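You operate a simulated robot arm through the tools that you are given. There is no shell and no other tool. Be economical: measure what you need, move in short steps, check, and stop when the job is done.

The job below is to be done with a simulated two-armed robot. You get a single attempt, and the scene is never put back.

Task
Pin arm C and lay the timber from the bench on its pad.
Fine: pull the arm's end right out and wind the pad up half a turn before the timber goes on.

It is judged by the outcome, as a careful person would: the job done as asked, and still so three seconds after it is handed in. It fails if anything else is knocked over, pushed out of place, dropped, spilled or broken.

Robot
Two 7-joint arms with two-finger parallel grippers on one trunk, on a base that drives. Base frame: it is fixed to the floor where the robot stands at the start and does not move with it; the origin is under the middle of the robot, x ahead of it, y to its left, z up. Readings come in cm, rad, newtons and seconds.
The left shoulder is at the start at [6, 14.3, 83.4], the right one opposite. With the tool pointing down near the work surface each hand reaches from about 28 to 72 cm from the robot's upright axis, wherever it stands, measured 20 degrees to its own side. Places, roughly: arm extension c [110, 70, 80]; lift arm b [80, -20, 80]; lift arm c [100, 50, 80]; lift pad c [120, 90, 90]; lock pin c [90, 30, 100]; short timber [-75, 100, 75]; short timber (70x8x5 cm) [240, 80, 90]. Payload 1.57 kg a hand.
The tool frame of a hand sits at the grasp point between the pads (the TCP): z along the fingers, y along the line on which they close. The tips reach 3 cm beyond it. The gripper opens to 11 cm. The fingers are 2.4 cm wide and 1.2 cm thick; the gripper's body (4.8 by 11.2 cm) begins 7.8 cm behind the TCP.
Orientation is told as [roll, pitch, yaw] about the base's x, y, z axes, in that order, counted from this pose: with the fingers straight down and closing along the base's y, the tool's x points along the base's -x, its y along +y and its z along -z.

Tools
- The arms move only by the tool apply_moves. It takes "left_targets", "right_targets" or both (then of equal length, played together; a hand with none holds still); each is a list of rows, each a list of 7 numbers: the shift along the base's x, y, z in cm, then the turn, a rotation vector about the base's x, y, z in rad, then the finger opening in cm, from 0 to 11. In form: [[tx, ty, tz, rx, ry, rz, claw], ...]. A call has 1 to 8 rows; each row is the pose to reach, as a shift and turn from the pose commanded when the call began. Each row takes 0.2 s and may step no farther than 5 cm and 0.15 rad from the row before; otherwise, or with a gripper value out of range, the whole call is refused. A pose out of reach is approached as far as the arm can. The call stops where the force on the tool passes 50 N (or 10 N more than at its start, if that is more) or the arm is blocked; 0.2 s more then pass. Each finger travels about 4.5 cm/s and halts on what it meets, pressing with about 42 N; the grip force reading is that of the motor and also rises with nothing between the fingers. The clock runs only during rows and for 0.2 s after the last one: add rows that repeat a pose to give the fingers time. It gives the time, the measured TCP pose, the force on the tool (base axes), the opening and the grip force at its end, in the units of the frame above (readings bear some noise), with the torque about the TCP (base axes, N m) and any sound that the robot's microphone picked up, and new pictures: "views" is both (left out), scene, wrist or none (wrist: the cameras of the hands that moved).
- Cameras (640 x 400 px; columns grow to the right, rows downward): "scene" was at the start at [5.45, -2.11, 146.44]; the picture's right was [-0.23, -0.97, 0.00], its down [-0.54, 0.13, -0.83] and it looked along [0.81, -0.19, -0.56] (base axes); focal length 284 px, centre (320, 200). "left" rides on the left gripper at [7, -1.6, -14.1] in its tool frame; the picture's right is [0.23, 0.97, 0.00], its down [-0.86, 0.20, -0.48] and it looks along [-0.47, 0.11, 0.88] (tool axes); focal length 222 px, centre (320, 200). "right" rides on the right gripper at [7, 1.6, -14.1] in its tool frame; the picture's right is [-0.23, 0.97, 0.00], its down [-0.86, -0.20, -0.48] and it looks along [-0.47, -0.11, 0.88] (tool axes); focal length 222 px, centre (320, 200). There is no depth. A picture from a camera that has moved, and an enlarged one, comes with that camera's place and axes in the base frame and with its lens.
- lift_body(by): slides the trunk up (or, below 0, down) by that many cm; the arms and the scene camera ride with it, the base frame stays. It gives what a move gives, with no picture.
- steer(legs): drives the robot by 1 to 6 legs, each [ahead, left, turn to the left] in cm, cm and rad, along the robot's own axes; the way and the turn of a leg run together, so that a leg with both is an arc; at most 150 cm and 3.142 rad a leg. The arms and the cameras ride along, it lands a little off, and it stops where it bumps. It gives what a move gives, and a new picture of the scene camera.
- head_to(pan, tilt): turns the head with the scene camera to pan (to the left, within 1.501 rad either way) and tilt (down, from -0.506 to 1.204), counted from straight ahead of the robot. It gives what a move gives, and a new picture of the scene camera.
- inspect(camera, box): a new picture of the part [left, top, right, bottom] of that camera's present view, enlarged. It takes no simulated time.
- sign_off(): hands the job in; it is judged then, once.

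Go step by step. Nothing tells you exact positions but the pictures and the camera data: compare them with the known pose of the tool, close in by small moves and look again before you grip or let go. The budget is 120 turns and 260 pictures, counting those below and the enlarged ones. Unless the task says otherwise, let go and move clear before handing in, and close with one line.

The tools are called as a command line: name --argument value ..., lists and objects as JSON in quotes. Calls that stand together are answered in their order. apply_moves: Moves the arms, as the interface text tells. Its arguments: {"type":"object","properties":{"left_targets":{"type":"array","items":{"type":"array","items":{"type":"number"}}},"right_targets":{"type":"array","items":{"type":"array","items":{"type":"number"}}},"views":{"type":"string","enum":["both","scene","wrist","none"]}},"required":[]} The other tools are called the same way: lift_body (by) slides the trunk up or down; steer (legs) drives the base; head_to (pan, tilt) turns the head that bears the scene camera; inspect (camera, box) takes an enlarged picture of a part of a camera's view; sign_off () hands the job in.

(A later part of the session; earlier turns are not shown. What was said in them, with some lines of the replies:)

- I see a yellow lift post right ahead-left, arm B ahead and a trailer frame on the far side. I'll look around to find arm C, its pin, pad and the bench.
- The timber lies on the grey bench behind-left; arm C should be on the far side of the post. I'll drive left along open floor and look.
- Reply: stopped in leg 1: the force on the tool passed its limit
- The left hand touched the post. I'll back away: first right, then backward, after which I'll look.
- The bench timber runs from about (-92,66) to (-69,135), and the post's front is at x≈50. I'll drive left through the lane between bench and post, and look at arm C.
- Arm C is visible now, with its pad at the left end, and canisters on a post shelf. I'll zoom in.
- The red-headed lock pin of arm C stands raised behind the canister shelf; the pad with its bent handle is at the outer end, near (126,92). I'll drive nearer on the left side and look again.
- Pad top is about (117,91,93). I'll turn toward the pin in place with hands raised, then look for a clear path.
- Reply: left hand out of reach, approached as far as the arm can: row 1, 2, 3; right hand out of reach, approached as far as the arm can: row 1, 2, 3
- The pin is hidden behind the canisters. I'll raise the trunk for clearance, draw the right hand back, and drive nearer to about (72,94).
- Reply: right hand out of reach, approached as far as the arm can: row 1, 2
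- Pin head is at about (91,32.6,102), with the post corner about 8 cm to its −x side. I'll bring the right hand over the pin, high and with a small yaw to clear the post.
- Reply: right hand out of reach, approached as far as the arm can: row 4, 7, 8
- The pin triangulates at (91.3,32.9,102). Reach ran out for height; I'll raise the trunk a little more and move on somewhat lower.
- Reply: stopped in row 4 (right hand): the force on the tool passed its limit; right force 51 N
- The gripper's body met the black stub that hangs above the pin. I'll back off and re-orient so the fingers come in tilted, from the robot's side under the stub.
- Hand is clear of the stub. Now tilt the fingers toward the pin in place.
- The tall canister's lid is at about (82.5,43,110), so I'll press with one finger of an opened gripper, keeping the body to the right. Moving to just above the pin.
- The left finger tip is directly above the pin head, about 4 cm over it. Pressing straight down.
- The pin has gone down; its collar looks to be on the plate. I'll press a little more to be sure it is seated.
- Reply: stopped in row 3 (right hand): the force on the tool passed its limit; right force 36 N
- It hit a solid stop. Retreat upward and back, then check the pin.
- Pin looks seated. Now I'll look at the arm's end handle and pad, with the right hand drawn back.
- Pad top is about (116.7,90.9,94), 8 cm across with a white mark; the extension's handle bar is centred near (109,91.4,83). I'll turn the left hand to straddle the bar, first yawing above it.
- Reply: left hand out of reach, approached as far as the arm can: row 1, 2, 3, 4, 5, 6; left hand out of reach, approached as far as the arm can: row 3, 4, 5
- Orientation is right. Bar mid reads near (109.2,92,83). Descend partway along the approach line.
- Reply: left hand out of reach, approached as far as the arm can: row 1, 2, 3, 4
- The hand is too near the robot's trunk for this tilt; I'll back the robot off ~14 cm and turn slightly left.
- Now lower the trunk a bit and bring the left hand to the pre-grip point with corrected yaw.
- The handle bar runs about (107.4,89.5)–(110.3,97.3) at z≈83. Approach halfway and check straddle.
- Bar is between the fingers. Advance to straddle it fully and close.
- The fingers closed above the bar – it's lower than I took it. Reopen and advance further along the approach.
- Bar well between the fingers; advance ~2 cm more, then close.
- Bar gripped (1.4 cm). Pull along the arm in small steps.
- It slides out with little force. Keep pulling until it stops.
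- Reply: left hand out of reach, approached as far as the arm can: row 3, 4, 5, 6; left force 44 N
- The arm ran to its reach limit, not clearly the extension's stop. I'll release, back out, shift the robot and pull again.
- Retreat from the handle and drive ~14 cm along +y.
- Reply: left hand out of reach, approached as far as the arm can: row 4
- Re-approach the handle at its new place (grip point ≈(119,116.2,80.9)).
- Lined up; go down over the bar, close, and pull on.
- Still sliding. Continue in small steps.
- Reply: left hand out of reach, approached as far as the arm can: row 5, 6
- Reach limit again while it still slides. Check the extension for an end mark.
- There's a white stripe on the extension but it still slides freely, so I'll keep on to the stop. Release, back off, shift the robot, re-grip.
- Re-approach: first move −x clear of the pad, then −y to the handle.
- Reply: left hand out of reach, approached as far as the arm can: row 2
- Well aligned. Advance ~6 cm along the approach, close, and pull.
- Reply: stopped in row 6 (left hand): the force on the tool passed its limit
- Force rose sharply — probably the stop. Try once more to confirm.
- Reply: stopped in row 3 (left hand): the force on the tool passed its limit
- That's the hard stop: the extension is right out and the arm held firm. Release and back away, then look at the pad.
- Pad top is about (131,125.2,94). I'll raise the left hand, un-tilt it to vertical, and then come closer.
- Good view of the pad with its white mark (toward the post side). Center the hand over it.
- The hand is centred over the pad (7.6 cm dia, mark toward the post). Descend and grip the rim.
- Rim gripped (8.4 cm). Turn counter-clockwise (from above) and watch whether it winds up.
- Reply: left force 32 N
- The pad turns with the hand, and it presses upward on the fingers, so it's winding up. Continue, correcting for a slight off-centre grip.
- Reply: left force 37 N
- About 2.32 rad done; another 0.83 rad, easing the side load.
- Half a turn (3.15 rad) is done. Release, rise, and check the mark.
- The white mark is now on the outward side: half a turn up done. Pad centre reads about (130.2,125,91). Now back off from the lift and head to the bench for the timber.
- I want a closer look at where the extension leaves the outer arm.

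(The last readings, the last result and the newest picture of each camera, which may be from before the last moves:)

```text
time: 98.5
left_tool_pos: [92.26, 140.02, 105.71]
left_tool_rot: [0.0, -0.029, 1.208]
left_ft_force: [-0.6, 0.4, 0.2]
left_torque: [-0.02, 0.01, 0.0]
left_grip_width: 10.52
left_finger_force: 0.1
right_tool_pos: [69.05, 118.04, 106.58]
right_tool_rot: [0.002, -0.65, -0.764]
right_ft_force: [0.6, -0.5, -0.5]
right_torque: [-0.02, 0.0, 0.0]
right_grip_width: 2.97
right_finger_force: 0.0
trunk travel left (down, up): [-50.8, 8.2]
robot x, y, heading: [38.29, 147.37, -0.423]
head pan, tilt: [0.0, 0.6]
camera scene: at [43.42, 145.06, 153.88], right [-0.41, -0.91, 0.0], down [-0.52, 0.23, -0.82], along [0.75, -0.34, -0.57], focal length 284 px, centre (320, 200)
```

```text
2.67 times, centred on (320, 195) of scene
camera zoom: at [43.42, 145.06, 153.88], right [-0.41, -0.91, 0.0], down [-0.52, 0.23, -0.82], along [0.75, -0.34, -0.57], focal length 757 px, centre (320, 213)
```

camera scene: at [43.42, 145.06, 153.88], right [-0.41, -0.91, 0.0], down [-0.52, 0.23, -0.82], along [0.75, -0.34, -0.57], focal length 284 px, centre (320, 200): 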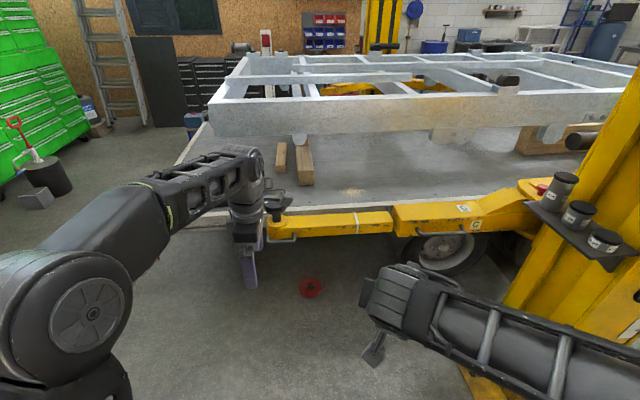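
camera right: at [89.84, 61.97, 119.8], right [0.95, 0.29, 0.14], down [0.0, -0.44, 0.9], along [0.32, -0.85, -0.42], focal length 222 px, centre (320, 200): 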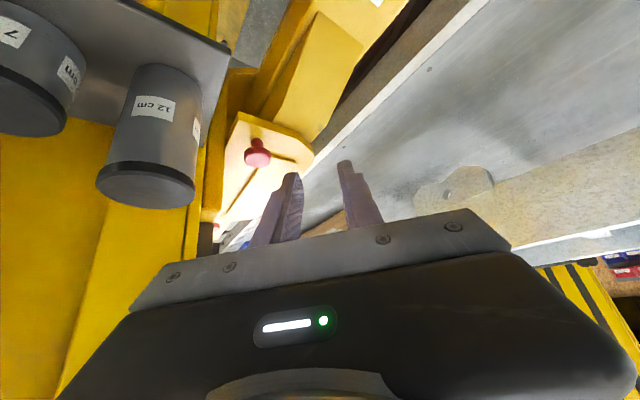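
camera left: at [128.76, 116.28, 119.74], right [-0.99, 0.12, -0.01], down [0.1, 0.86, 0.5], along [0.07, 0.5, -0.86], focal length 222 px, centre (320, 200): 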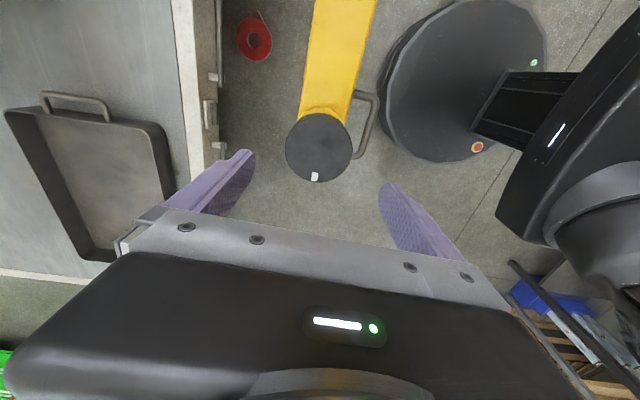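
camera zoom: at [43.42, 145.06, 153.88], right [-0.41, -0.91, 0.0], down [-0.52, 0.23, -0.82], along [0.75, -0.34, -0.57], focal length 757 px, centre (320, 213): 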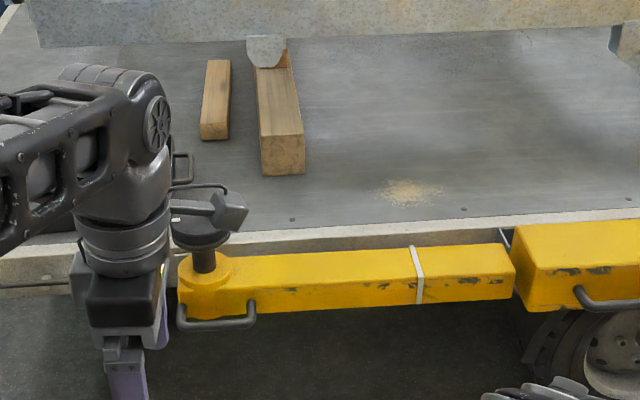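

The extension is at its stop, and the pad with its mark outward stands on it. Now turn to face the bench.

steer --legs '[[0, 0, -3.04]]'

steer --legs '[[25, 60, 0]]'

head_to --pan 0.1 --tilt 0.75

```text
time: 105.9
left_tool_pos: [-16.36, 146.93, 105.73]
left_tool_rot: [0.0, -0.03, -1.783]
left_ft_force: [-0.2, 0.1, 0.1]
left_torque: [-0.01, 0.0, 0.0]
left_grip_width: 10.5
left_finger_force: 0.1
right_tool_pos: [3.41, 172.03, 106.58]
right_tool_rot: [0.001, -0.65, 2.529]
right_ft_force: [-0.4, 0.3, 0.4]
right_torque: [0.0, 0.0, -0.02]
right_grip_width: 3.02
right_finger_force: 0.0
trunk travel left (down, up): [-50.8, 8.2]
robot x, y, heading: [38.18, 147.66, 2.872]
head pan, tilt: [0.0, 0.6]
camera scene: at [32.44, 149.03, 153.89], right [0.27, 0.96, 0.0], down [0.54, -0.15, -0.83], along [-0.79, 0.22, -0.56], focal length 284 px, centre (320, 200)
```

scene: 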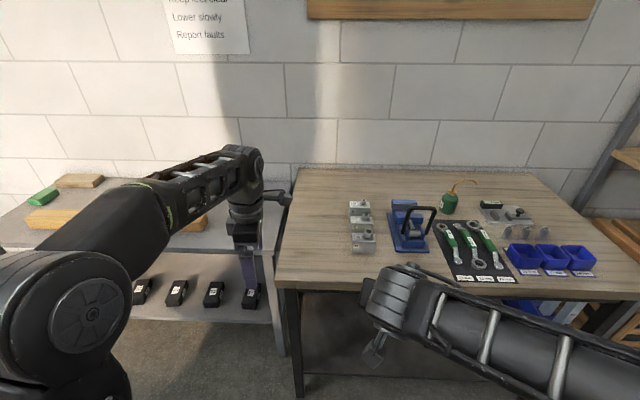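

```text
time: 109.5
left_tool_pos: [-57.27, 96.42, 105.67]
left_tool_rot: [0.002, -0.03, -1.794]
left_ft_force: [0.3, -0.4, -0.1]
left_torque: [-0.03, -0.03, -0.01]
left_grip_width: 10.5
left_finger_force: 0.0
right_tool_pos: [-37.23, 121.19, 106.59]
right_tool_rot: [0.002, -0.652, 2.515]
right_ft_force: [-0.7, -0.8, 0.2]
right_torque: [0.02, -0.04, -0.02]
right_grip_width: 3.02
right_finger_force: 0.0
trunk travel left (down, up): [-50.8, 8.2]
robot x, y, heading: [-2.3, 96.31, 2.859]
head pan, tilt: [0.0, 0.6]
camera scene: at [-8.5, 97.87, 153.89], right [0.28, 0.96, 0.0], down [0.54, -0.16, -0.82], along [-0.79, 0.23, -0.57], focal length 284 px, centre (320, 200)
```

scene: 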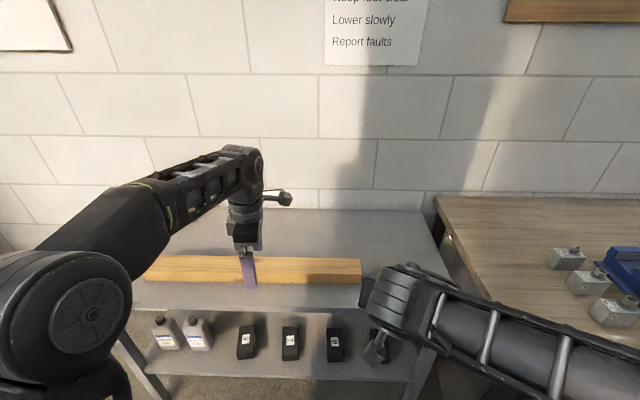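

```text
time: 110.2
left_tool_pos: [-57.19, 96.37, 105.63]
left_tool_rot: [0.0, -0.031, -1.792]
left_ft_force: [-0.2, -0.2, 0.6]
left_torque: [-0.03, 0.01, -0.01]
left_grip_width: 10.53
left_finger_force: 0.0
right_tool_pos: [-37.26, 121.28, 106.69]
right_tool_rot: [0.002, -0.652, 2.515]
right_ft_force: [-0.3, -0.2, -0.5]
right_torque: [0.02, 0.0, 0.01]
right_grip_width: 3.01
right_finger_force: 0.0
trunk travel left (down, up): [-50.8, 8.2]
robot x, y, heading: [-2.46, 96.33, 2.855]
head pan, tilt: [0.099, 0.75]
camera scene: at [-8.12, 96.97, 152.61], right [0.18, 0.98, 0.0], down [0.67, -0.13, -0.73], along [-0.72, 0.13, -0.68], focal length 284 px, centre (320, 200)
```

scene: 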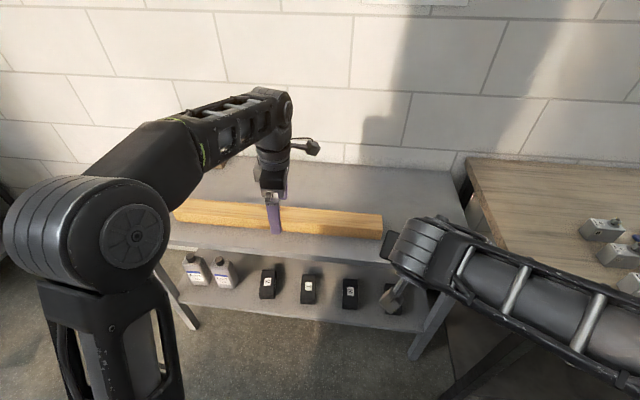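

The timber is right in front, centre near (-77.5,96). Check through the left wrist camera.

inspect --camera "left" --box '[0, 0, 640, 400]'

```text
1.00 times, centred on (320, 200) of left
camera zoom: at [-57.15, 104.06, 119.7], right [1.0, 0.0, -0.01], down [0.01, -0.86, 0.5], along [0.0, -0.5, -0.86], focal length 222 px, centre (320, 200)
```

zoom: 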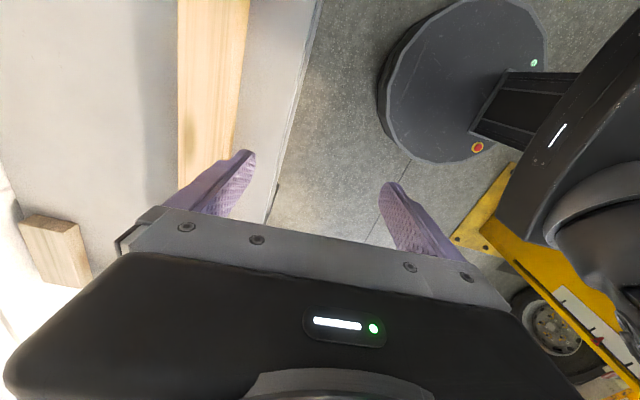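

Drive ahead ~19 cm and left 6 cm to bring the hand over the timber's middle.

steer --legs '[[19, 6, 0]]'

inspect --camera "left" --box '[0, 0, 640, 400]'

```text
time: 111.8
left_tool_pos: [-77.14, 95.88, 105.69]
left_tool_rot: [0.001, -0.031, -1.794]
left_ft_force: [0.1, 0.3, 0.6]
left_torque: [-0.02, -0.03, 0.0]
left_grip_width: 10.5
left_finger_force: 0.0
right_tool_pos: [-57.22, 120.77, 106.66]
right_tool_rot: [0.003, -0.652, 2.517]
right_ft_force: [-0.2, -1.1, 0.1]
right_torque: [0.02, -0.06, 0.02]
right_grip_width: 3.0
right_finger_force: 0.0
trunk travel left (down, up): [-50.8, 8.2]
robot x, y, heading: [-23.06, 95.77, 2.86]
head pan, tilt: [0.099, 0.75]
camera scene: at [-28.14, 96.53, 152.59], right [0.18, 0.98, 0.0], down [0.67, -0.12, -0.73], along [-0.72, 0.13, -0.68], focal length 284 px, centre (320, 200)
```

scene: 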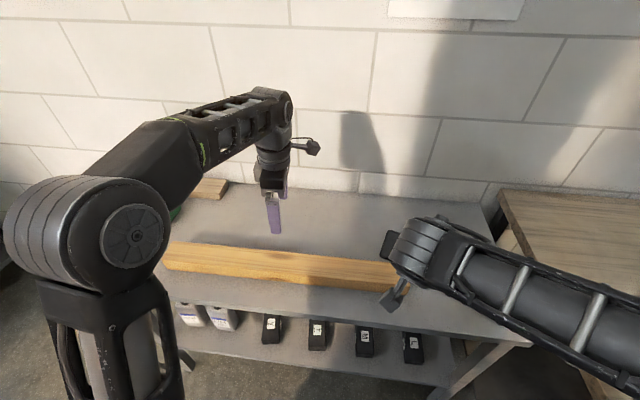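

```text
1.00 times, centred on (320, 200) of left
camera zoom: at [-77.14, 103.57, 119.64], right [1.0, 0.01, 0.0], down [0.01, -0.86, 0.5], along [0.0, -0.5, -0.86], focal length 222 px, centre (320, 200)
```

zoom: 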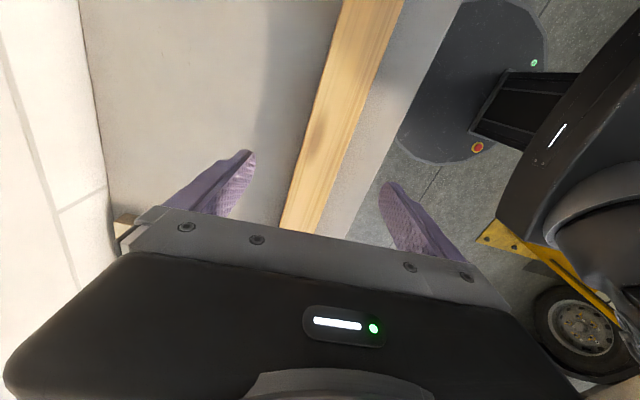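

I'll zoom the scene view on the timber to fix its ends.

inspect --camera "scene" --box '[140, 190, 440, 378]'

```text
2.13 times, centred on (290, 284) of scene
camera zoom: at [-28.14, 96.53, 152.59], right [0.18, 0.98, 0.0], down [0.67, -0.12, -0.73], along [-0.72, 0.13, -0.68], focal length 604 px, centre (384, 21)
```

zoom: 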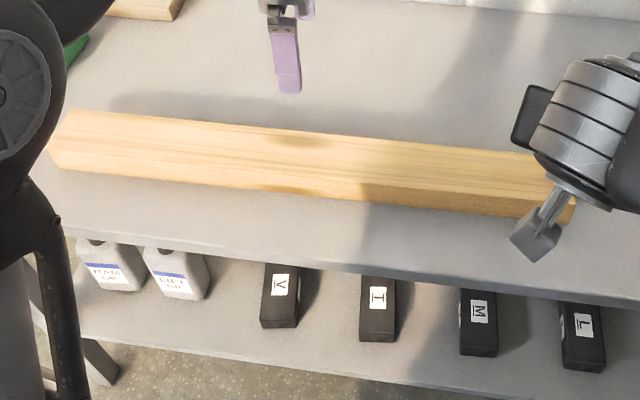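

Lower the hand halfway over the timber and check again.

apply_moves --left_targets '[[0.5, 0, -4, 0, 0, 0, 11], [1, -0.5, -8, 0, 0, 0, 11], [1.5, -1, -12, 0, 0, 0, 11]]' --views "wrist"

```text
time: 112.6
left_tool_pos: [-75.71, 94.79, 93.73]
left_tool_rot: [0.003, -0.028, -1.792]
left_ft_force: [0.2, -0.7, -0.1]
left_torque: [0.03, -0.04, -0.04]
left_grip_width: 11.0
left_finger_force: 0.2
right_tool_pos: [-57.05, 120.73, 106.59]
right_tool_rot: [0.003, -0.651, 2.516]
right_ft_force: [0.3, 0.0, 0.9]
right_torque: [0.01, 0.01, -0.04]
right_grip_width: 2.99
right_finger_force: 0.1
trunk travel left (down, up): [-50.8, 8.2]
robot x, y, heading: [-22.49, 96.01, 2.858]
head pan, tilt: [0.099, 0.75]
camera left: at [-75.7, 102.47, 107.68], right [1.0, 0.01, -0.01], down [0.01, -0.86, 0.5], along [0.0, -0.5, -0.86], focal length 222 px, centre (320, 200)
```

left: 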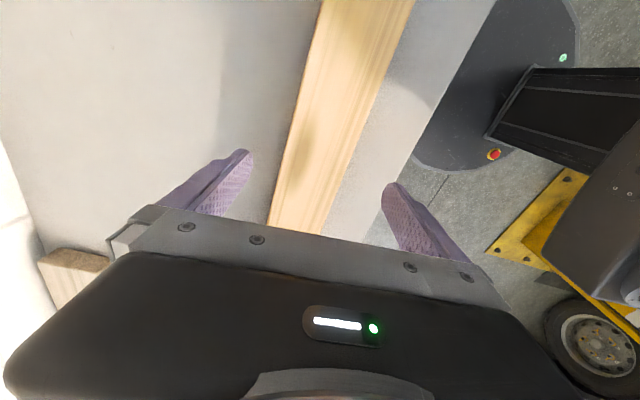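

Timber runs under the fingers at about 73°. Adjust yaw slightly, descend in steps.

apply_moves --left_targets '[[0, 0, -3, 0, 0, -0.07, 11], [0, 0, -6, 0, 0, -0.07, 11], [0, 0, -9, 0, 0, -0.07, 11], [0, 0, -11.5, 0, 0, -0.07, 11]]'

inspect --camera "scene" --box '[180, 170, 380, 295]'

```text
time: 113.8
left_tool_pos: [-75.72, 94.77, 83.11]
left_tool_rot: [-0.007, -0.027, -1.867]
left_ft_force: [9.6, -4.3, 33.8]
left_torque: [-0.4, -2.4, -0.15]
left_grip_width: 10.98
left_finger_force: 0.0
right_tool_pos: [-56.81, 120.73, 106.8]
right_tool_rot: [0.004, -0.655, 2.515]
right_ft_force: [-0.5, 0.4, -0.4]
right_torque: [0.01, 0.0, -0.01]
right_grip_width: 3.0
right_finger_force: 0.1
trunk travel left (down, up): [-50.8, 8.2]
robot x, y, heading: [-22.68, 95.76, 2.861]
head pan, tilt: [0.099, 0.75]
stopped in row 4 (left hand): the force on the tool passed its limit (the readings are from after the stop); the commanded pose is now the measured one
camera scene: at [-27.6, 96.47, 152.66], right [0.18, 0.98, 0.0], down [0.67, -0.12, -0.73], along [-0.72, 0.13, -0.68], focal length 284 px, centre (320, 200)
camera left: at [-74.96, 102.43, 97.0], right [1.0, -0.07, -0.01], down [-0.05, -0.86, 0.5], along [-0.04, -0.5, -0.87], focal length 222 px, centre (320, 200)
```

scene: 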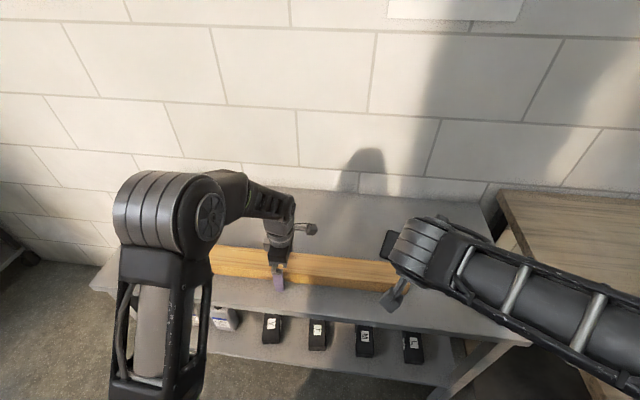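
left: 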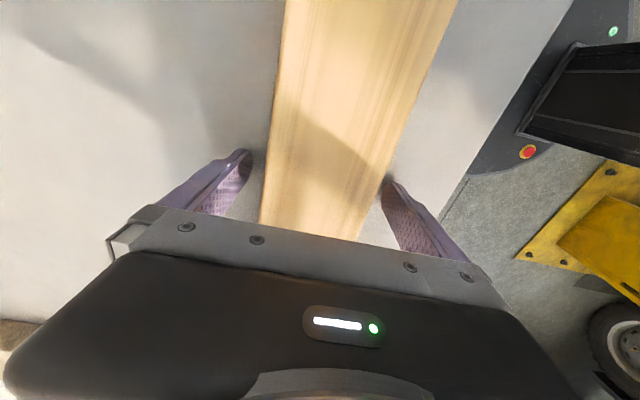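

```text
3.20 times, centred on (280, 232) of scene
camera zoom: at [-27.6, 96.47, 152.66], right [0.18, 0.98, 0.0], down [0.67, -0.12, -0.73], along [-0.72, 0.13, -0.68], focal length 908 px, centre (448, 96)
```

zoom: 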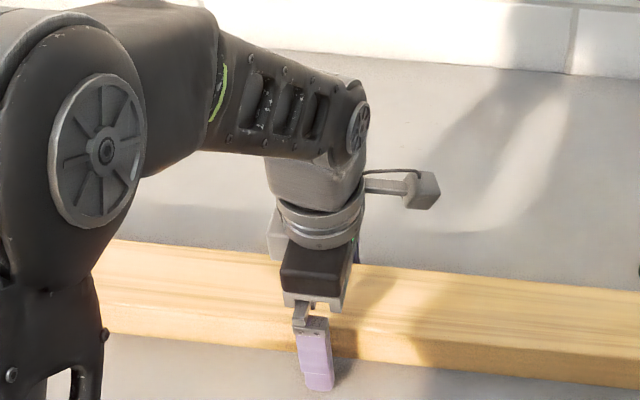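

The finger tips touch the bench top (z≈80), so the timber stands 80–85. Rise slightly and close on it.

apply_moves --left_targets '[[0, 0, 0.6, 0, 0, 0, 11], [0, 0, 0.7, 0, 0, 0, 9], [0, 0, 0.7, 0, 0, 0, 7], [0, 0, 0.7, 0, 0, 0, 6], [0, 0, 0.7, 0, 0, 0, 6]]' --views "wrist"

```text
time: 115.0
left_tool_pos: [-75.84, 94.78, 83.29]
left_tool_rot: [-0.006, -0.028, -1.864]
left_ft_force: [-0.1, -0.6, 0.3]
left_torque: [0.12, -0.26, -0.16]
left_grip_width: 7.01
left_finger_force: 26.2
right_tool_pos: [-57.19, 120.75, 106.61]
right_tool_rot: [0.0, -0.652, 2.515]
right_ft_force: [0.1, 0.1, 0.2]
right_torque: [0.03, -0.02, -0.02]
right_grip_width: 3.0
right_finger_force: 0.1
trunk travel left (down, up): [-50.8, 8.2]
robot x, y, heading: [-22.52, 95.87, 2.862]
head pan, tilt: [0.099, 0.75]
camera left: at [-75.25, 102.43, 97.3], right [1.0, -0.07, -0.01], down [-0.05, -0.86, 0.5], along [-0.04, -0.5, -0.87], focal length 222 px, centre (320, 200)
```

left: 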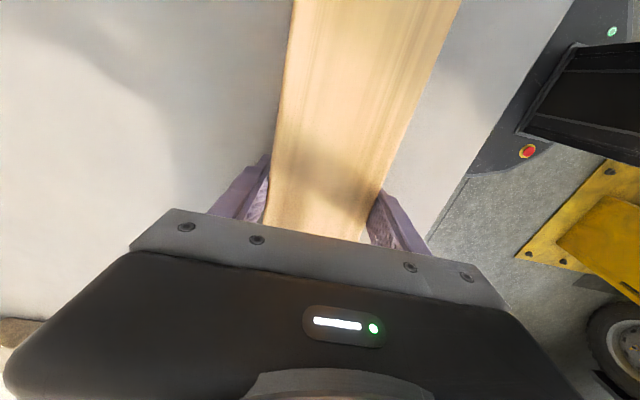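

Gripped at 7 cm. Lift a few cm and check weight and balance.

apply_moves --left_targets '[[0, 0, 0, 0, 0, 0, 5], [0, 0, 1, 0, 0, 0, 5], [0, 0, 3, 0, 0, 0, 5], [0, 0, 6, 0, 0, 0, 5], [0, 0, 6, 0, 0, 0, 5]]'

```text
time: 116.2
left_tool_pos: [-75.86, 94.7, 89.52]
left_tool_rot: [-0.005, -0.028, -1.863]
left_ft_force: [0.0, 1.1, -10.5]
left_torque: [0.0, 0.02, 0.02]
left_grip_width: 6.97
left_finger_force: 41.9
right_tool_pos: [-57.14, 120.75, 106.59]
right_tool_rot: [0.001, -0.65, 2.516]
right_ft_force: [0.5, -0.1, -0.5]
right_torque: [-0.04, 0.0, 0.0]
right_grip_width: 2.98
right_finger_force: 0.0
trunk travel left (down, up): [-50.8, 8.2]
robot x, y, heading: [-22.41, 95.79, 2.86]
head pan, tilt: [0.099, 0.75]
camera scene: at [-28.1, 96.52, 152.59], right [0.18, 0.98, 0.0], down [0.67, -0.12, -0.73], along [-0.72, 0.13, -0.68], focal length 284 px, centre (320, 200)
camera left: at [-75.29, 102.28, 103.39], right [1.0, -0.06, -0.01], down [-0.05, -0.86, 0.5], along [-0.04, -0.5, -0.87], focal length 222 px, centre (320, 200)
```

scene: 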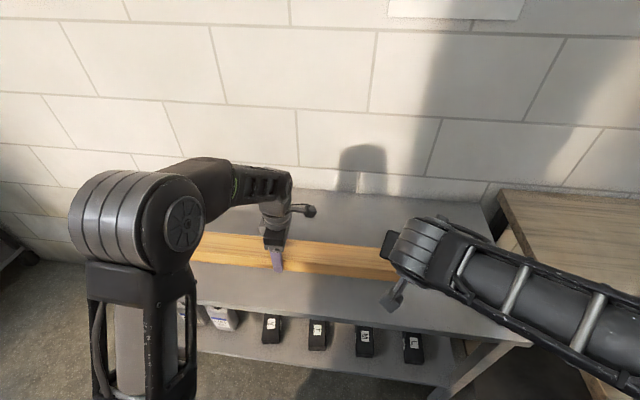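
left: 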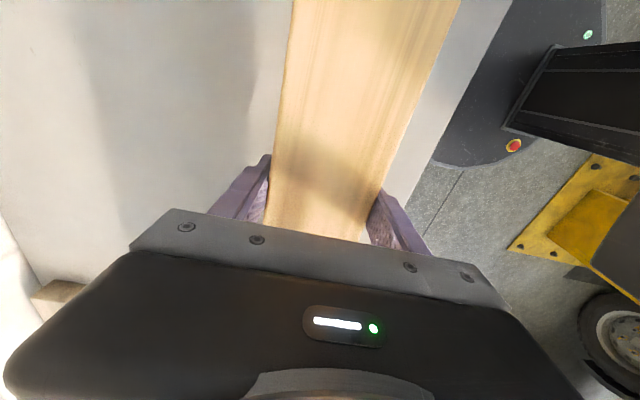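

Balanced, 1.07 kg. Raise trunk and arm, then back off from the bench and return to the lift.

lift_body --by 8

apply_moves --left_targets '[[0, 0, 2, 0, 0, 0, 5], [0, 0, 4, 0, 0, 0, 5]]' --views "none"

steer --legs '[[-40, 0, 0]]'

```text
time: 117.4
left_tool_pos: [-75.98, 94.76, 97.42]
left_tool_rot: [-0.006, -0.027, -1.864]
left_ft_force: [-0.1, 0.1, -11.0]
left_torque: [0.01, 0.02, 0.0]
left_grip_width: 6.98
left_finger_force: 41.6
right_tool_pos: [-57.14, 120.79, 114.55]
right_tool_rot: [0.001, -0.65, 2.517]
right_ft_force: [-0.4, 0.2, 0.4]
right_torque: [0.02, 0.01, -0.02]
right_grip_width: 3.03
right_finger_force: 0.0
trunk travel left (down, up): [-58.8, 0.2]
robot x, y, heading: [-22.78, 95.8, 2.854]
head pan, tilt: [0.099, 0.75]
```

```text
time: 118.0
left_tool_pos: [-75.96, 94.94, 101.42]
left_tool_rot: [-0.004, -0.028, -1.864]
left_ft_force: [0.1, -0.5, -10.6]
left_torque: [-0.03, -0.01, 0.01]
left_grip_width: 6.99
left_finger_force: 41.7
right_tool_pos: [-57.12, 120.92, 114.68]
right_tool_rot: [0.001, -0.651, 2.517]
right_ft_force: [0.4, 0.8, 0.6]
right_torque: [0.0, -0.02, 0.0]
right_grip_width: 2.99
right_finger_force: 0.0
trunk travel left (down, up): [-58.8, 0.2]
robot x, y, heading: [-22.38, 95.4, 2.858]
head pan, tilt: [0.099, 0.75]
```

```text
time: 120.5
left_tool_pos: [-36.8, 83.41, 101.47]
left_tool_rot: [-0.008, -0.028, -1.864]
left_ft_force: [1.5, -0.4, -10.4]
left_torque: [-0.03, 0.02, 0.0]
left_grip_width: 6.98
left_finger_force: 41.6
right_tool_pos: [-18.03, 109.29, 114.65]
right_tool_rot: [0.002, -0.651, 2.516]
right_ft_force: [0.4, 0.2, 0.2]
right_torque: [-0.02, 0.01, 0.0]
right_grip_width: 3.03
right_finger_force: 0.1
trunk travel left (down, up): [-58.8, 0.2]
robot x, y, heading: [16.56, 84.62, 2.854]
head pan, tilt: [0.099, 0.75]
camera scene: at [11.12, 85.12, 160.6], right [0.18, 0.98, 0.0], down [0.67, -0.12, -0.73], along [-0.72, 0.13, -0.68], focal length 284 px, centre (320, 200)
```

scene: 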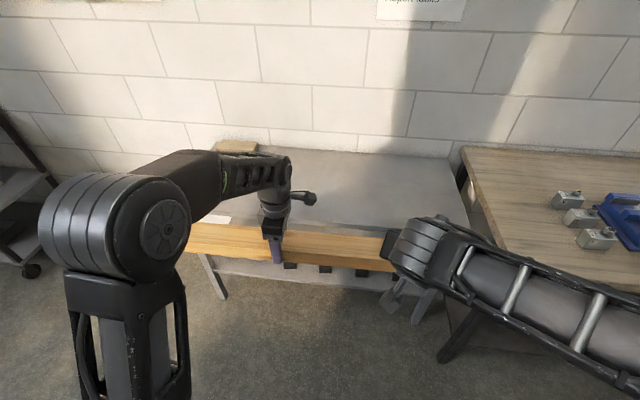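

Now move to the open spot near (35,135) and turn to face the pad.

steer --legs '[[-3.3, -53.6, 0], [0, 0, 3.08]]'

head_to --pan 0.35 --tilt 0.75

```text
time: 131.0
left_tool_pos: [88.45, 137.5, 101.45]
left_tool_rot: [-0.007, -0.028, 1.275]
left_ft_force: [-0.4, 0.2, -10.8]
left_torque: [0.03, 0.0, -0.04]
left_grip_width: 7.02
left_finger_force: 42.0
right_tool_pos: [69.67, 111.69, 114.59]
right_tool_rot: [0.003, -0.651, -0.63]
right_ft_force: [0.2, -0.4, -0.7]
right_torque: [-0.03, 0.02, 0.0]
right_grip_width: 3.01
right_finger_force: 0.1
trunk travel left (down, up): [-58.8, 0.2]
robot x, y, heading: [35.21, 136.4, -0.289]
head pan, tilt: [0.099, 0.75]
camera scene: at [40.31, 135.87, 160.6], right [-0.19, -0.98, 0.0], down [-0.67, 0.13, -0.73], along [0.72, -0.14, -0.68], focal length 284 px, centre (320, 200)
```

scene: 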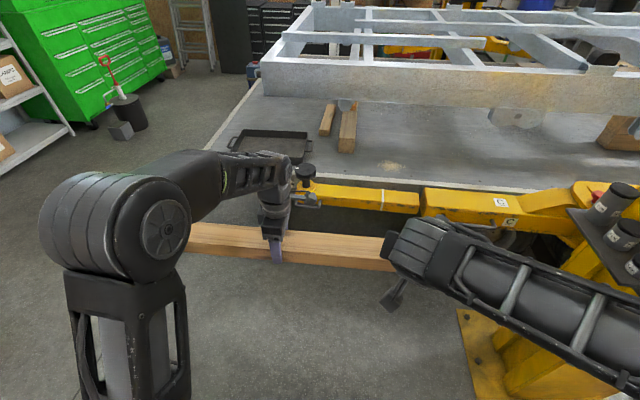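

```text
time: 131.8
left_tool_pos: [88.56, 137.47, 101.48]
left_tool_rot: [-0.005, -0.029, 1.273]
left_ft_force: [-0.2, -0.3, -10.5]
left_torque: [-0.01, -0.01, 0.0]
left_grip_width: 6.97
left_finger_force: 41.7
right_tool_pos: [69.64, 111.73, 114.65]
right_tool_rot: [0.003, -0.651, -0.628]
right_ft_force: [-0.3, -0.7, 0.2]
right_torque: [0.0, 0.0, 0.0]
right_grip_width: 2.98
right_finger_force: 0.1
trunk travel left (down, up): [-58.8, 0.2]
robot x, y, heading: [35.23, 136.68, -0.289]
head pan, tilt: [0.351, 0.75]
camera scene: at [40.43, 137.93, 160.6], right [0.06, -1.0, 0.0], down [-0.68, -0.04, -0.73], along [0.73, 0.05, -0.68], focal length 284 px, centre (320, 200)
```

scene: 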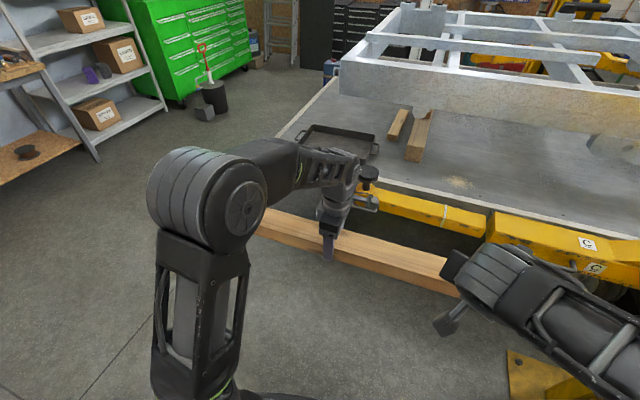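

Timber heads straight to the pad. Drive ahead 36 cm first, timber bottom at ~z 98.

steer --legs '[[36, 0, 0]]'

inspect --camera "left" --box '[0, 0, 640, 400]'

```text
time: 134.1
left_tool_pos: [123.1, 127.87, 101.33]
left_tool_rot: [-0.006, -0.029, 1.283]
left_ft_force: [1.0, 0.4, -11.5]
left_torque: [0.02, 0.03, 0.02]
left_grip_width: 6.99
left_finger_force: 41.8
right_tool_pos: [104.52, 101.85, 114.54]
right_tool_rot: [0.001, -0.651, -0.621]
right_ft_force: [-0.2, 0.0, 0.0]
right_torque: [-0.01, 0.03, -0.03]
right_grip_width: 3.01
right_finger_force: 0.0
trunk travel left (down, up): [-58.8, 0.2]
robot x, y, heading: [69.71, 126.48, -0.273]
head pan, tilt: [0.351, 0.75]
camera scene: at [75.12, 127.9, 160.59], right [0.07, -1.0, 0.0], down [-0.68, -0.05, -0.73], along [0.73, 0.05, -0.68], focal length 284 px, centre (320, 200)
```

scene: 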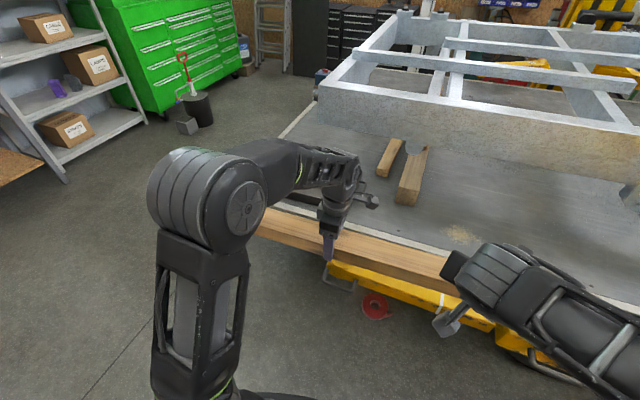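

```text
1.00 times, centred on (320, 200) of left
camera zoom: at [122.54, 120.36, 115.35], right [-1.0, 0.06, -0.01], down [0.05, 0.86, 0.5], along [0.04, 0.5, -0.87], focal length 222 px, centre (320, 200)
```

zoom: 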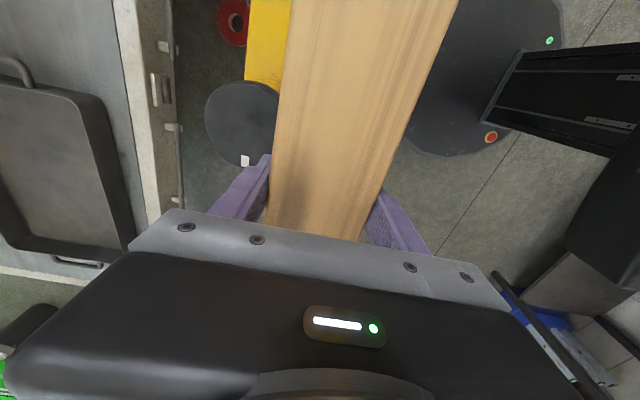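

Pad reads at (130.4,124.8). Shift the hand over it (+7.2,−3.1) with the timber, then check.

apply_moves --left_targets '[[3, -1.3, 0, 0, 0, 0, 5], [5.5, -2.4, 0, 0, 0, 0, 5], [7.2, -3.1, 0, 0, 0, 0, 5]]'

inspect --camera "scene" --box '[220, 150, 460, 300]'

```text
time: 134.9
left_tool_pos: [130.27, 124.71, 101.38]
left_tool_rot: [-0.003, -0.028, 1.282]
left_ft_force: [0.0, -0.1, -10.5]
left_torque: [0.03, 0.01, -0.02]
left_grip_width: 6.98
left_finger_force: 41.5
right_tool_pos: [104.52, 101.82, 114.65]
right_tool_rot: [0.002, -0.652, -0.622]
right_ft_force: [0.2, 0.5, -0.2]
right_torque: [0.01, 0.02, 0.0]
right_grip_width: 3.01
right_finger_force: 0.0
trunk travel left (down, up): [-58.8, 0.2]
robot x, y, heading: [69.79, 126.64, -0.283]
head pan, tilt: [0.351, 0.75]
camera scene: at [75.11, 127.88, 160.59], right [0.07, -1.0, 0.0], down [-0.68, -0.05, -0.73], along [0.73, 0.05, -0.68], focal length 284 px, centre (320, 200)
camera left: at [129.77, 117.21, 115.27], right [-1.0, 0.06, -0.01], down [0.05, 0.86, 0.5], along [0.04, 0.5, -0.86], focal length 222 px, centre (320, 200)
```

scene: 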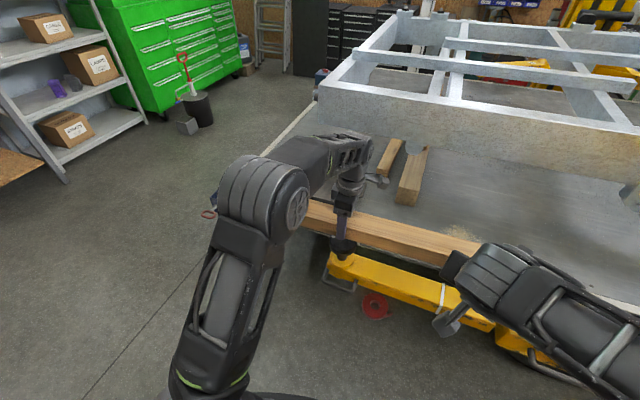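
left: 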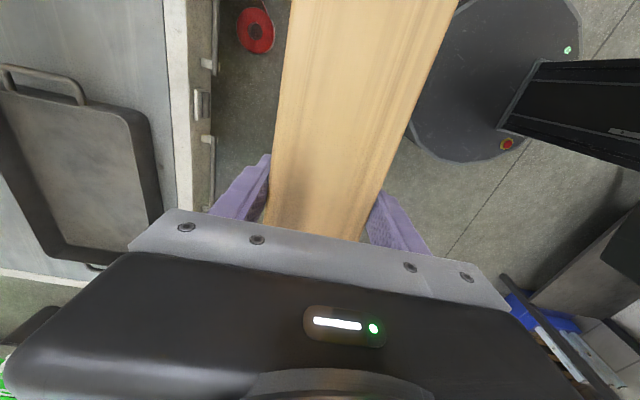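

```text
2.67 times, centred on (340, 225) of scene
camera zoom: at [75.11, 127.88, 160.59], right [0.07, -1.0, 0.0], down [-0.68, -0.05, -0.73], along [0.73, 0.05, -0.68], focal length 757 px, centre (267, 133)
```

zoom: 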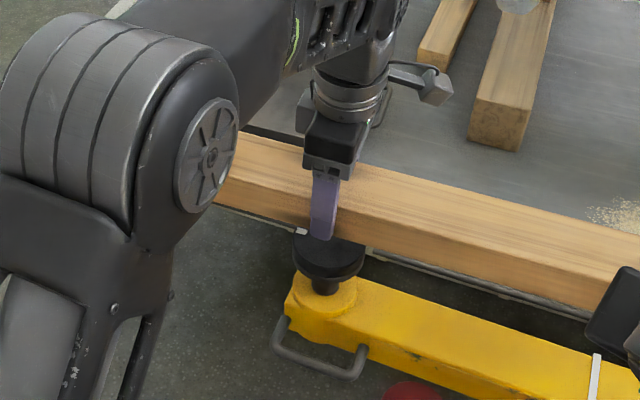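

Timber is centred over the pad. Lower to near contact.

apply_moves --left_targets '[[0, -0.1, -2, 0, 0, 0, 5], [0.1, -0.1, -3.5, 0, 0, 0, 5], [0.1, -0.1, -4.5, 0, 0, 0, 5], [0.1, -0.1, -5, 0, 0, 0, 5]]' --views "none"

inspect --camera "scene" --box '[280, 190, 400, 265]'

```text
time: 135.9
left_tool_pos: [130.52, 124.62, 96.72]
left_tool_rot: [-0.011, -0.026, 1.281]
left_ft_force: [-0.4, 0.9, 7.9]
left_torque: [0.66, 0.47, -0.03]
left_grip_width: 6.99
left_finger_force: 41.1
right_tool_pos: [104.26, 101.87, 114.84]
right_tool_rot: [0.002, -0.653, -0.622]
right_ft_force: [0.2, 0.5, -0.3]
right_torque: [0.0, 0.02, -0.01]
right_grip_width: 3.01
right_finger_force: 0.0
trunk travel left (down, up): [-58.8, 0.2]
robot x, y, heading: [69.61, 126.45, -0.278]
head pan, tilt: [0.351, 0.75]
```

```text
5.33 times, centred on (340, 228) of scene
camera zoom: at [74.85, 127.94, 160.64], right [0.07, -1.0, 0.0], down [-0.68, -0.05, -0.73], along [0.73, 0.05, -0.68], focal length 1514 px, centre (213, 53)
```

zoom: 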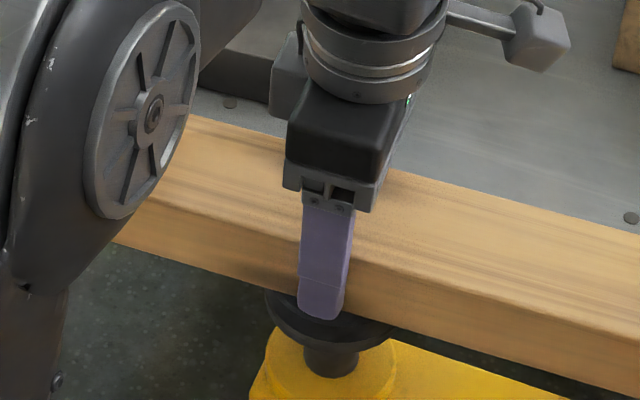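

Timber has touched the pad (load on it). Ease slightly, then open the fingers.

apply_moves --left_targets '[[0, 0, 0.15, 0, 0, 0, 5], [0, 0, 0.15, 0, 0, 0, 5]]' --views "none"

```text
time: 136.5
left_tool_pos: [130.31, 124.75, 96.73]
left_tool_rot: [-0.009, -0.026, 1.281]
left_ft_force: [1.5, 0.6, 7.8]
left_torque: [0.32, 0.47, 0.0]
left_grip_width: 6.98
left_finger_force: 42.1
right_tool_pos: [104.19, 101.88, 114.66]
right_tool_rot: [0.003, -0.649, -0.621]
right_ft_force: [0.2, 0.4, -0.1]
right_torque: [-0.01, -0.02, -0.03]
right_grip_width: 3.0
right_finger_force: 0.1
trunk travel left (down, up): [-58.8, 0.2]
robot x, y, heading: [69.37, 126.73, -0.278]
head pan, tilt: [0.351, 0.75]
```

Load is on the pad. Opening the fingers gradually.

apply_moves --left_targets '[[0, 0, 0.1, 0, 0, 0, 7.2], [0, 0, 0.1, 0, 0, 0, 7.8], [0, 0, 0.1, 0, 0, 0, 8.6], [0, 0, 0.1, 0, 0, 0, 9.6], [0, 0, 0.1, 0, 0, 0, 10.4]]' --views "wrist"

inspect --camera "scene" --box '[240, 160, 440, 285]'

```text
time: 137.7
left_tool_pos: [130.3, 124.66, 96.79]
left_tool_rot: [-0.009, -0.029, 1.282]
left_ft_force: [0.0, -0.1, -0.6]
left_torque: [-0.01, 0.01, 0.03]
left_grip_width: 10.38
left_finger_force: 0.1
right_tool_pos: [104.37, 101.88, 114.66]
right_tool_rot: [0.002, -0.651, -0.622]
right_ft_force: [0.0, 0.2, -0.8]
right_torque: [-0.01, -0.03, -0.03]
right_grip_width: 3.0
right_finger_force: 0.2
trunk travel left (down, up): [-58.8, 0.2]
robot x, y, heading: [69.56, 126.55, -0.285]
head pan, tilt: [0.351, 0.75]
camera left: at [129.69, 117.24, 110.7], right [-1.0, 0.06, -0.01], down [0.05, 0.86, 0.5], along [0.04, 0.5, -0.87], focal length 222 px, centre (320, 200)
```

left: 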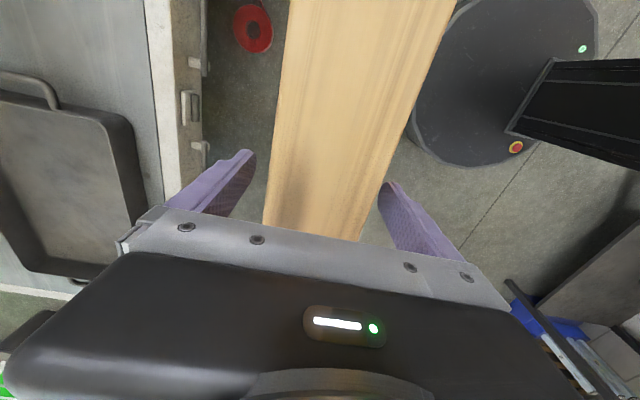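

```text
3.20 times, centred on (340, 222) of scene
camera zoom: at [74.91, 127.93, 160.6], right [0.07, -1.0, 0.0], down [-0.68, -0.05, -0.73], along [0.73, 0.05, -0.68], focal length 908 px, centre (256, 128)
```

zoom: 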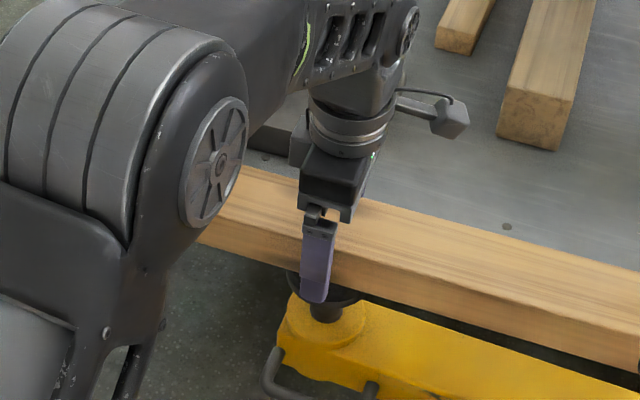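

Timber rests freely on the pad. Lift the hand straight up clear, then back away and check.

apply_moves --left_targets '[[0, 0, 2, 0, 0, 0, 11], [0, 0, 5, 0, 0, 0, 11], [0, 0, 9, 0, 0, 0, 11], [0, 0, 13, 0, 0, 0, 11]]' --views "none"

steer --legs '[[-38, 0, 0]]'

head_to --pan 0.1 --tilt 0.55

inspect --camera "scene" --box '[160, 120, 400, 270]'

inspect --camera "scene" --box '[440, 140, 600, 240]'

```text
time: 138.7
left_tool_pos: [130.43, 124.57, 109.94]
left_tool_rot: [-0.009, -0.028, 1.283]
left_ft_force: [0.3, -0.5, 0.4]
left_torque: [0.02, 0.0, 0.0]
left_grip_width: 11.03
left_finger_force: 0.0
right_tool_pos: [104.26, 101.74, 114.63]
right_tool_rot: [0.003, -0.649, -0.622]
right_ft_force: [0.1, 0.4, -0.7]
right_torque: [-0.02, -0.01, -0.01]
right_grip_width: 2.99
right_finger_force: 0.0
trunk travel left (down, up): [-58.8, 0.2]
robot x, y, heading: [69.55, 126.49, -0.282]
head pan, tilt: [0.351, 0.75]
```

```text
time: 141.1
left_tool_pos: [94.18, 134.73, 109.97]
left_tool_rot: [-0.006, -0.028, 1.278]
left_ft_force: [-0.3, 0.4, -0.1]
left_torque: [-0.02, -0.01, 0.0]
left_grip_width: 11.03
left_finger_force: 0.1
right_tool_pos: [68.08, 112.2, 114.7]
right_tool_rot: [0.002, -0.652, -0.626]
right_ft_force: [0.0, -0.2, -0.5]
right_torque: [0.0, 0.0, -0.02]
right_grip_width: 2.98
right_finger_force: 0.0
trunk travel left (down, up): [-58.8, 0.2]
robot x, y, heading: [33.78, 136.89, -0.284]
head pan, tilt: [0.351, 0.75]
camera scene: at [38.7, 138.35, 160.61], right [0.07, -1.0, 0.0], down [-0.68, -0.05, -0.73], along [0.73, 0.05, -0.68], focal length 284 px, centre (320, 200)
```

scene: 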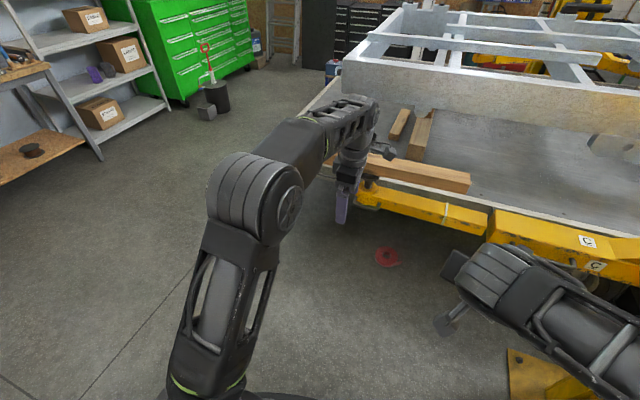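

```text
time: 141.9
left_tool_pos: [94.4, 134.84, 109.81]
left_tool_rot: [-0.006, -0.028, 1.28]
left_ft_force: [0.0, -1.9, 0.3]
left_torque: [0.02, 0.02, 0.01]
left_grip_width: 11.0
left_finger_force: 0.1
right_tool_pos: [68.17, 112.19, 114.62]
right_tool_rot: [0.0, -0.652, -0.624]
right_ft_force: [0.3, 0.3, 0.5]
right_torque: [0.03, 0.01, -0.01]
right_grip_width: 3.02
right_finger_force: 0.0
trunk travel left (down, up): [-58.8, 0.2]
robot x, y, heading: [33.76, 136.92, -0.28]
head pan, tilt: [0.099, 0.55]
camera scene: at [39.37, 136.12, 162.33], right [-0.18, -0.98, 0.0], down [-0.51, 0.09, -0.85], along [0.84, -0.15, -0.52], focal length 284 px, centre (320, 200)
```

scene: 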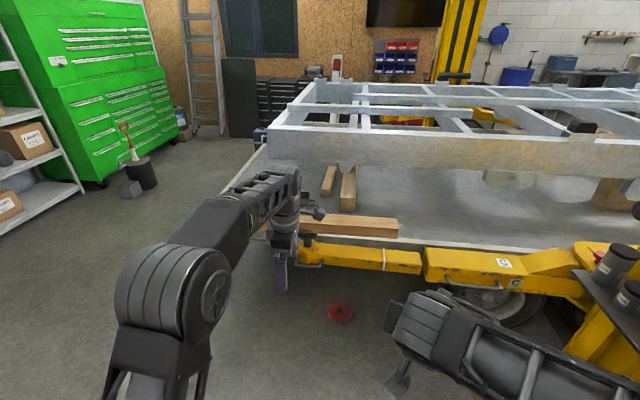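

```text
2.67 times, centred on (280, 195) of scene
camera zoom: at [39.37, 136.12, 162.33], right [-0.18, -0.98, 0.0], down [-0.51, 0.09, -0.85], along [0.84, -0.15, -0.52], focal length 757 px, centre (427, 213)
```

zoom: 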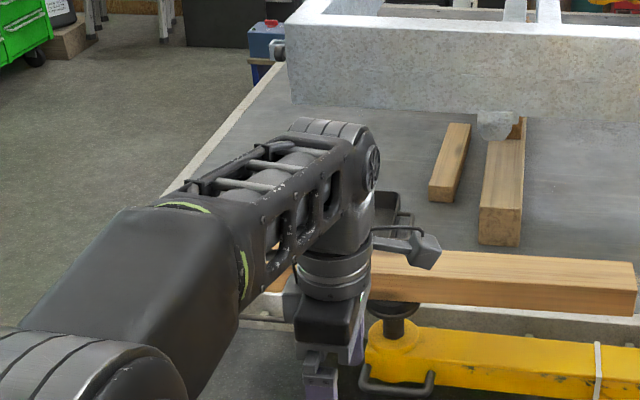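

```text
4.00 times, centred on (520, 190) of scene
camera zoom: at [39.37, 136.12, 162.33], right [-0.18, -0.98, 0.0], down [-0.51, 0.09, -0.85], along [0.84, -0.15, -0.52], focal length 1136 px, centre (-480, 240)
```

zoom: 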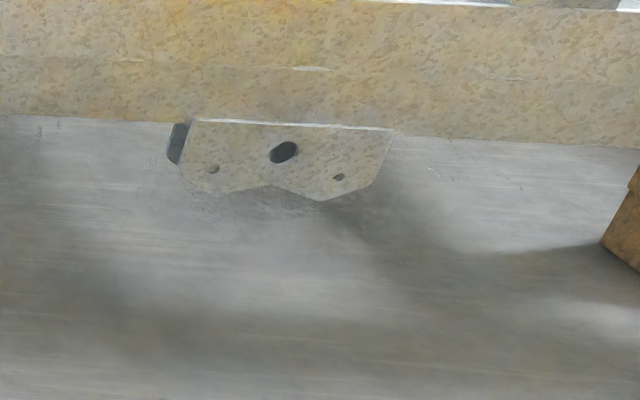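

Timber lies steadily on the pad. One last look at the pin and the canisters.

inspect --camera "scene" --box '[400, 220, 640, 370]'

head_to --pan -0.25 --tilt 0.45

inspect --camera "scene" --box '[360, 200, 560, 325]'

```text
2.67 times, centred on (520, 295) of scene
camera zoom: at [39.37, 136.12, 162.33], right [-0.18, -0.98, 0.0], down [-0.51, 0.09, -0.85], along [0.84, -0.15, -0.52], focal length 757 px, centre (-213, -53)
```

zoom: 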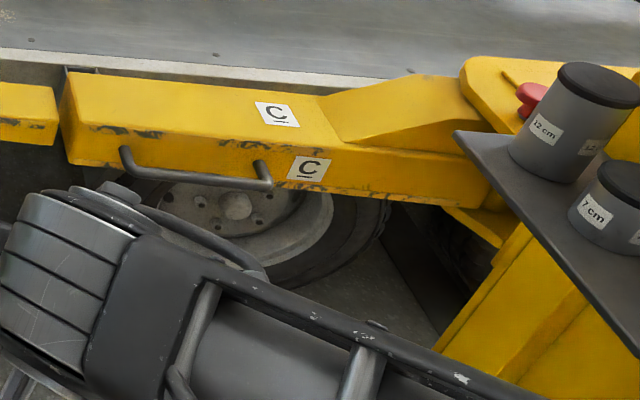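

```text
time: 142.7
left_tool_pos: [94.36, 134.71, 109.83]
left_tool_rot: [-0.007, -0.028, 1.278]
left_ft_force: [-0.2, -1.0, 0.9]
left_torque: [-0.02, 0.0, -0.03]
left_grip_width: 11.02
left_finger_force: 0.1
right_tool_pos: [68.18, 112.15, 114.62]
right_tool_rot: [0.002, -0.653, -0.624]
right_ft_force: [0.4, 0.9, -0.1]
right_torque: [-0.02, 0.02, 0.03]
right_grip_width: 3.02
right_finger_force: 0.1
trunk travel left (down, up): [-58.8, 0.2]
robot x, y, heading: [33.76, 136.88, -0.283]
head pan, tilt: [-0.25, 0.45]
camera scene: at [38.47, 133.09, 163.24], right [-0.51, -0.86, 0.0], down [-0.38, 0.22, -0.9], along [0.78, -0.46, -0.44], focal length 284 px, centre (320, 200)
```

scene: 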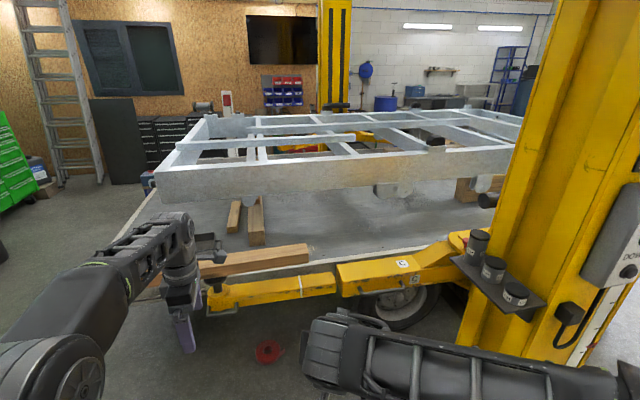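

```text
3.20 times, centred on (460, 262) of scene
camera zoom: at [38.47, 133.09, 163.24], right [-0.51, -0.86, 0.0], down [-0.38, 0.22, -0.9], along [0.78, -0.46, -0.44], focal length 908 px, centre (-128, 0)
```

zoom: 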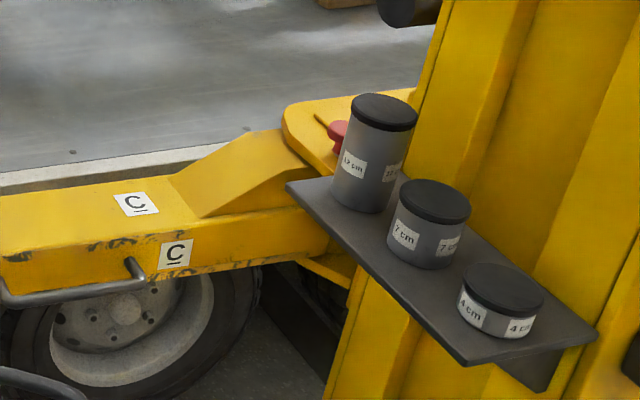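

The pin is down, the canisters still stand, the extension is out, the pad is wound half a turn, and the timber lies on it with both hands clear. Handing in.

sign_off

```text
The job is handed in.
```

I pinned arm C, pulled its end out to the stop, wound the pad up half a turn and laid the bench timber on it. At the stop, a small gap shows between the pulled-out end and the outer arm. The left hand brushed the lift post early on, and the right gripper later bumped the black stub above the pin. I saw nothing knocked over or moved.
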